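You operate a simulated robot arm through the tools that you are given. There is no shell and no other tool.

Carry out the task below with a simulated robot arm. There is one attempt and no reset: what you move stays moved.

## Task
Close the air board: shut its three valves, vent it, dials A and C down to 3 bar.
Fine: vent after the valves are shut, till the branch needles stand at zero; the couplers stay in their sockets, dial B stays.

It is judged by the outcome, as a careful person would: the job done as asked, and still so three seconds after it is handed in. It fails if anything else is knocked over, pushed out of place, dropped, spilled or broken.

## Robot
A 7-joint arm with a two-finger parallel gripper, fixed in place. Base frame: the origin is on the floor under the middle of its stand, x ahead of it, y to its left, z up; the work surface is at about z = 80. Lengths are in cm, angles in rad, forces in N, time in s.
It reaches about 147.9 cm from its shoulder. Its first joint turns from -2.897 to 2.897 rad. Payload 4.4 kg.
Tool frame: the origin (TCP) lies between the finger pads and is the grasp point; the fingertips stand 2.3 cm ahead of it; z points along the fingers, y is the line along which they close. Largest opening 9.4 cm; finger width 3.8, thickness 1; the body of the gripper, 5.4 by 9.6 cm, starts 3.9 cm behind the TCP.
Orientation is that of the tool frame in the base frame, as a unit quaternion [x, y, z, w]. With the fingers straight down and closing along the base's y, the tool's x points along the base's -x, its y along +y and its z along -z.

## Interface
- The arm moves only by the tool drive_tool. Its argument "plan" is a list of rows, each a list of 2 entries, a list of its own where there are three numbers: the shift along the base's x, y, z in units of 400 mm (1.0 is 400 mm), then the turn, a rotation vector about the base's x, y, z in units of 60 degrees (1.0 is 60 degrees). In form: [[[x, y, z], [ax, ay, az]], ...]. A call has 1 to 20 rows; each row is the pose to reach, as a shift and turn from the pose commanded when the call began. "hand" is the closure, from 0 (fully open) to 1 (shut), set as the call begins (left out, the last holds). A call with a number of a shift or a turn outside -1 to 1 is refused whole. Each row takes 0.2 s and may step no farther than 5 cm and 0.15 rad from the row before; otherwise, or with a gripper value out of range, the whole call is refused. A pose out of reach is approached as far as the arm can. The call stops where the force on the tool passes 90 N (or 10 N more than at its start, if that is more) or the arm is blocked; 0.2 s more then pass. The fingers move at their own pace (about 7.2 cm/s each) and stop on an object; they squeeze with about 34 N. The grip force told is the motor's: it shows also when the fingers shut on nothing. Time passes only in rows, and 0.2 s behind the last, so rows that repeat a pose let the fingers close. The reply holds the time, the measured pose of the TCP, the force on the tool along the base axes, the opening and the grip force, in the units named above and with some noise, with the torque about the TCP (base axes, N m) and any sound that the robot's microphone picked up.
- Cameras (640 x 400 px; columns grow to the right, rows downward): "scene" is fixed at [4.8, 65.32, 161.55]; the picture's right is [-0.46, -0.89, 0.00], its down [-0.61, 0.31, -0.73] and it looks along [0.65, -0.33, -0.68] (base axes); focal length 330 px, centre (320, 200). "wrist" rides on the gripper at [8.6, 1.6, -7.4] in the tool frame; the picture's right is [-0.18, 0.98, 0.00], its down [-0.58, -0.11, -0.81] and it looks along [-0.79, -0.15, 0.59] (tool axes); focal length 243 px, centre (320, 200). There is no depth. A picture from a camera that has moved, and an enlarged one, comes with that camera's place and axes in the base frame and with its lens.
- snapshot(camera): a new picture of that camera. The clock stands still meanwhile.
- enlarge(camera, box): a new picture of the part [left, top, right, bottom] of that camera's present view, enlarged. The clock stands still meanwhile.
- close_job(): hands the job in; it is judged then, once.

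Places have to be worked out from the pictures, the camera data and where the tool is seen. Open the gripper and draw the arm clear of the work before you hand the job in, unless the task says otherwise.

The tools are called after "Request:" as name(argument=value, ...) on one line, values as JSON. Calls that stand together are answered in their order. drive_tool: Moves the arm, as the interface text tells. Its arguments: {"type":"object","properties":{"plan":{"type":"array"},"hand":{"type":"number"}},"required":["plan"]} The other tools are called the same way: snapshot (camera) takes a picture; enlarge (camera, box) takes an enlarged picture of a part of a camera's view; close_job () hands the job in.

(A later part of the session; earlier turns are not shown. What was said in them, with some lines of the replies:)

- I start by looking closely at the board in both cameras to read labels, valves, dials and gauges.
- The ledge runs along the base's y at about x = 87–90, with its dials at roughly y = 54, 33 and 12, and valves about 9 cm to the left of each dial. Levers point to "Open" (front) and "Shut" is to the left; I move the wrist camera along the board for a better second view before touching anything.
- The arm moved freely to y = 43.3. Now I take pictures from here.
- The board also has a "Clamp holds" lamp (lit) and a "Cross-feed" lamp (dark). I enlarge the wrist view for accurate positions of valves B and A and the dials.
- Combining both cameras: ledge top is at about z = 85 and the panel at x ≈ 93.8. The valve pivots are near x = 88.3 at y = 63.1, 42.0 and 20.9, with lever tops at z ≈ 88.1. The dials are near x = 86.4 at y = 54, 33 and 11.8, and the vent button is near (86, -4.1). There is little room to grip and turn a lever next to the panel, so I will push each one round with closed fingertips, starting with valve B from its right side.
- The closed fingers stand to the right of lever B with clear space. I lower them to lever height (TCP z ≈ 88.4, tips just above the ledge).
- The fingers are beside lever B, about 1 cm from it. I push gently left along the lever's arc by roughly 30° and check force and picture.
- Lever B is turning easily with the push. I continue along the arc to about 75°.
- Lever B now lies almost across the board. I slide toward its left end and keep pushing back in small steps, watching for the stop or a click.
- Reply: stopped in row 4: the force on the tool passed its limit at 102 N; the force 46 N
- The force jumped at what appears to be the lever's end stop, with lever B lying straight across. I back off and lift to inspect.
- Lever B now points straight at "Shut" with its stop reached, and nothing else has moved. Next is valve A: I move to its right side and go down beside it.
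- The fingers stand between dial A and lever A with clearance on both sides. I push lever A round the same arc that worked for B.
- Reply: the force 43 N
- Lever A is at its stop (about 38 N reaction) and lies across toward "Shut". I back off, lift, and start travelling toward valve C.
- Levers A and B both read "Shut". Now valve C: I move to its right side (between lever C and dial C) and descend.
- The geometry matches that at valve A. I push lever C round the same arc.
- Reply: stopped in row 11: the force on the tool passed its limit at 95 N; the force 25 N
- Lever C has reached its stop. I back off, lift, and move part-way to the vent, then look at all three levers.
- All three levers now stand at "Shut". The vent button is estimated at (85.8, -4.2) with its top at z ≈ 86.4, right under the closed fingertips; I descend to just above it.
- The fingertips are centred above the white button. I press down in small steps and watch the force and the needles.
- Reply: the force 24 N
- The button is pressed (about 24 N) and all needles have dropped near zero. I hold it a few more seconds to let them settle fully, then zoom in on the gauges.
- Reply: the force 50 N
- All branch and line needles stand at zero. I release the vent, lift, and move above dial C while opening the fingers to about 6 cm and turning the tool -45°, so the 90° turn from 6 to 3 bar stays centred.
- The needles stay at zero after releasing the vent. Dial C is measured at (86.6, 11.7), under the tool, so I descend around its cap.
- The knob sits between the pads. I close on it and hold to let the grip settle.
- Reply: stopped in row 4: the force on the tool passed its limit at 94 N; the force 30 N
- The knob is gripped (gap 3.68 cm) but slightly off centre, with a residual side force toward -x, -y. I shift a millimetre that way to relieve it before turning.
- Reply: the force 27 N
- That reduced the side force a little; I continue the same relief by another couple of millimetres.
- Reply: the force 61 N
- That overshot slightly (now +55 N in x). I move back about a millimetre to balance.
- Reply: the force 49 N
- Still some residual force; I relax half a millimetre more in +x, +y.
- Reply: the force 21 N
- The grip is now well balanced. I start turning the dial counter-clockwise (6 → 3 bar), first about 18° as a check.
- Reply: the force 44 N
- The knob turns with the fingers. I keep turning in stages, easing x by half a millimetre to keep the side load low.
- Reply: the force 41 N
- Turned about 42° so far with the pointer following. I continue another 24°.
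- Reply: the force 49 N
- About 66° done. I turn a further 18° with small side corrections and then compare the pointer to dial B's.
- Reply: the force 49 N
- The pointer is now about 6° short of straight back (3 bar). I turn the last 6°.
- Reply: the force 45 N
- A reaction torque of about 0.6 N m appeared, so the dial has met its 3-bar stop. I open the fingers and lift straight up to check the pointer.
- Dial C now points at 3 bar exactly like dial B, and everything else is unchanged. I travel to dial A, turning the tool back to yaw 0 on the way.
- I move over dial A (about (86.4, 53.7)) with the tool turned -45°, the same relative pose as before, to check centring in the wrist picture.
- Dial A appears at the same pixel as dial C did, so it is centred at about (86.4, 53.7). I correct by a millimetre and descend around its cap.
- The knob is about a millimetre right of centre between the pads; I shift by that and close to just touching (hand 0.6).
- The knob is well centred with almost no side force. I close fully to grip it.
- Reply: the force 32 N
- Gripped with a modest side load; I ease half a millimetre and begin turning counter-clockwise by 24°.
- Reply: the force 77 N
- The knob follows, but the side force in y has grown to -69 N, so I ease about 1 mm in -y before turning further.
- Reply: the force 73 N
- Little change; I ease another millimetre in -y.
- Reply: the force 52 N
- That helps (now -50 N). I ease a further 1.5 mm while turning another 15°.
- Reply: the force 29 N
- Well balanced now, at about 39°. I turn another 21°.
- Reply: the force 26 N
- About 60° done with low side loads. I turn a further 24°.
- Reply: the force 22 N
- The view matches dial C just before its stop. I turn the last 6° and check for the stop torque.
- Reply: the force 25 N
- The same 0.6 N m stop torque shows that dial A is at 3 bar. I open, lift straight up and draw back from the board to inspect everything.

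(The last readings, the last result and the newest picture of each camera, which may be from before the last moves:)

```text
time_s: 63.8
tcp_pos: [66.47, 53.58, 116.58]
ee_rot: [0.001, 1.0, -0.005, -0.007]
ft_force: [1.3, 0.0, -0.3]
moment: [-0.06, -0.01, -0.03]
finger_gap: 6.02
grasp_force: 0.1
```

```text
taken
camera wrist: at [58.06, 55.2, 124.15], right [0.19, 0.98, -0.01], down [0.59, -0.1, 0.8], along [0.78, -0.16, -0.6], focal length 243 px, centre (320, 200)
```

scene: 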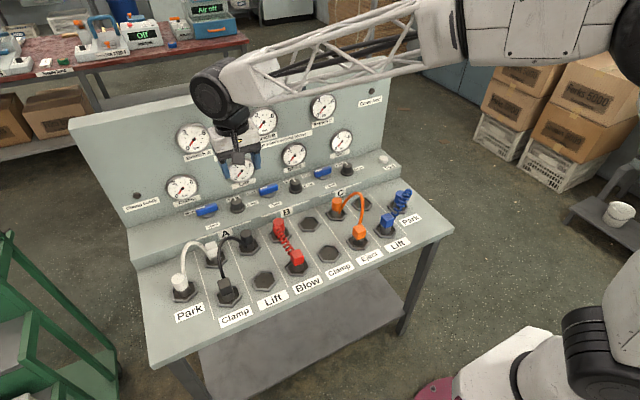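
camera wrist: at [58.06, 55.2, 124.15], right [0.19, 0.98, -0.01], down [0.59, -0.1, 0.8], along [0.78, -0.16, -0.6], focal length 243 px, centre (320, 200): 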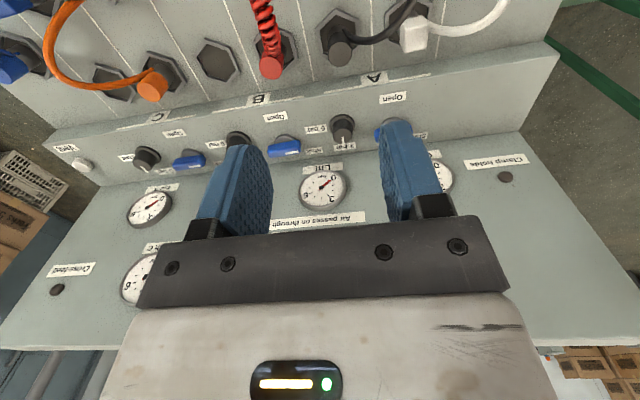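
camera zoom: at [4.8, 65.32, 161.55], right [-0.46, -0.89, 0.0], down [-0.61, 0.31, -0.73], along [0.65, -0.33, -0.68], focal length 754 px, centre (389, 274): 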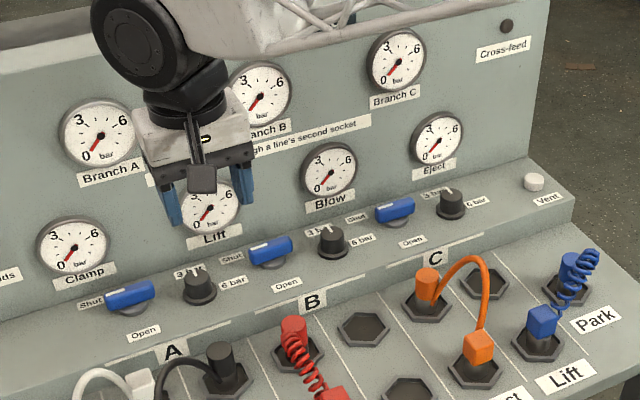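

Everything looks set; the arm is clear of the ledge. I open the gripper fully, draw back a bit more toward the starting area, and check the dials, levers, gauges and couplers in detail.

Request:
drive_tool(plan=[[[-0.02, -0.1, 0.04], [0, 0, 0]], [[-0.04, -0.2, 0.08], [0, 0, 0]], [[-0.06, -0.3, 0.1], [0, 0, 0]], [[-0.08, -0.4, 0.12], [0, 0, 0]], [[-0.1, -0.5, 0.14], [0, 0, 0]], [[-0.12, -0.6, 0.15], [0, 0, 0]], [[-0.14, -0.7, 0.15], [0, 0, 0]], [[-0.16, -0.8, 0.15], [0, 0, 0]], [[-0.18, -0.9, 0.15], [0, 0, 0]], [[-0.18, -0.99, 0.15], [0, 0, 0]], [[-0.18, -0.99, 0.15], [0, 0, 0]]], hand=0)

Request:
enlarge(camera="scene", box=[160, 100, 290, 181])

Request:
enlarge(camera="scene", box=[180, 150, 310, 231])

Request:
enlarge(camera="scene", box=[280, 80, 410, 161])

Request:
enlarge(camera="scene", box=[280, 130, 410, 211])

Request:
enlarge(camera="scene", box=[160, 180, 440, 355])

```text
time_s: 66.2
tcp_pos: [59.29, 13.93, 122.66]
ee_rot: [0.001, 1.0, -0.005, -0.007]
ft_force: [-0.7, -0.3, -0.5]
moment: [-0.03, 0.02, -0.03]
finger_gap: 9.43
grasp_force: 0.0
```

```text
4.92 times, centred on (225, 140) of scene
camera zoom: at [4.8, 65.32, 161.55], right [-0.46, -0.89, 0.0], down [-0.61, 0.31, -0.73], along [0.65, -0.33, -0.68], focal length 1624 px, centre (788, 493)
```

zoom: 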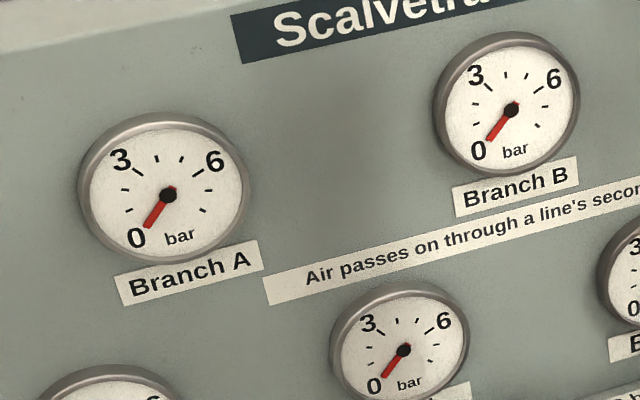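

```text
4.92 times, centred on (245, 190) of scene
camera zoom: at [4.8, 65.32, 161.55], right [-0.46, -0.89, 0.0], down [-0.61, 0.31, -0.73], along [0.65, -0.33, -0.68], focal length 1624 px, centre (689, 247)
```

zoom: 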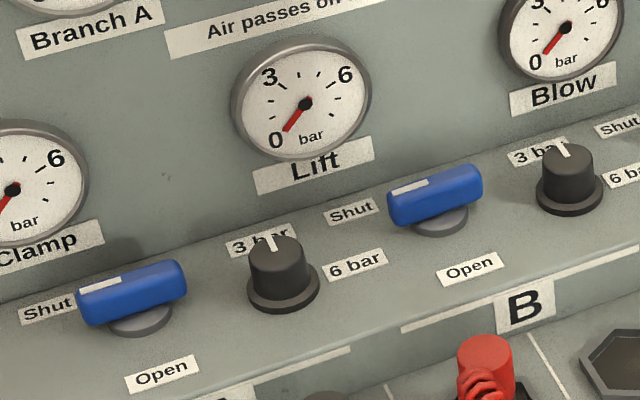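

```text
4.92 times, centred on (345, 120) of scene
camera zoom: at [4.8, 65.32, 161.55], right [-0.46, -0.89, 0.0], down [-0.61, 0.31, -0.73], along [0.65, -0.33, -0.68], focal length 1624 px, centre (197, 591)
```

zoom: 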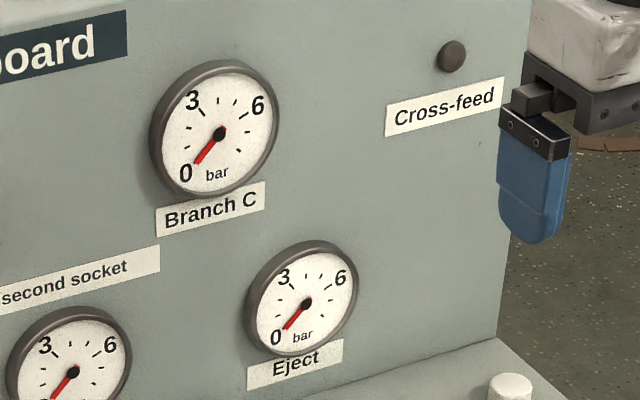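

```text
4.92 times, centred on (345, 170) of scene
camera zoom: at [4.8, 65.32, 161.55], right [-0.46, -0.89, 0.0], down [-0.61, 0.31, -0.73], along [0.65, -0.33, -0.68], focal length 1624 px, centre (197, 345)
```

zoom: 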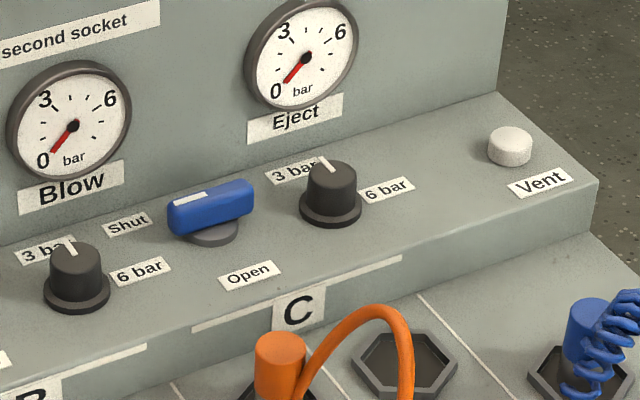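

```text
2.29 times, centred on (300, 268) of scene
camera zoom: at [4.8, 65.32, 161.55], right [-0.46, -0.89, 0.0], down [-0.61, 0.31, -0.73], along [0.65, -0.33, -0.68], focal length 754 px, centre (366, 46)
```

zoom: 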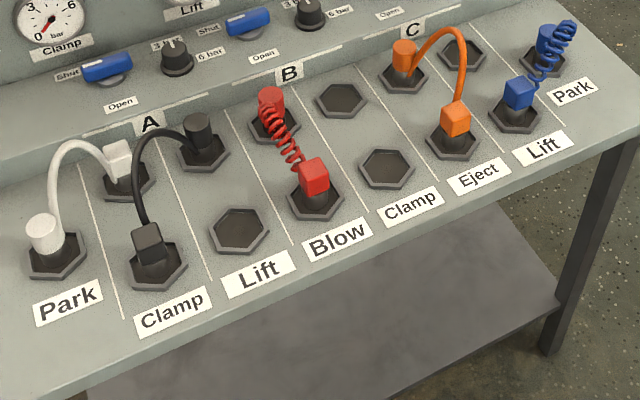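

All three levers point to "Shut" and every needle stands at zero. Dials A and C now point to 3 bar, dial B is as it was, and all the couplers are still in their sockets. The gripper is open and the arm is clear, so I hand the job in.

Request:
close_job()

```text
The job is handed in.
```

The air board is closed and the job is handed in; I haven't been told how it was judged.

- **Valves:** A, B and C are all shut, each pushed round to its stop.
- **Vent:** I vented only after all three valves were shut and held the button until the branch needles stood at zero. They were still at zero in the last pictures, about half a minute later.
- **Dials:** A and C were turned down from 6 to 3 bar, each to its stop. Dial B was not touched.
- **The rest of the board:** All couplers are still in their sockets and nothing was knocked or moved. The "Clamp holds" lamp was lit at the start and is now out.

The arm's force limit stopped it three times: pushing valves B and C against their stops, and when I first gripped dial C slightly off centre. No damage shows in the pictures. The gripper is open and the arm is drawn clear of the board.
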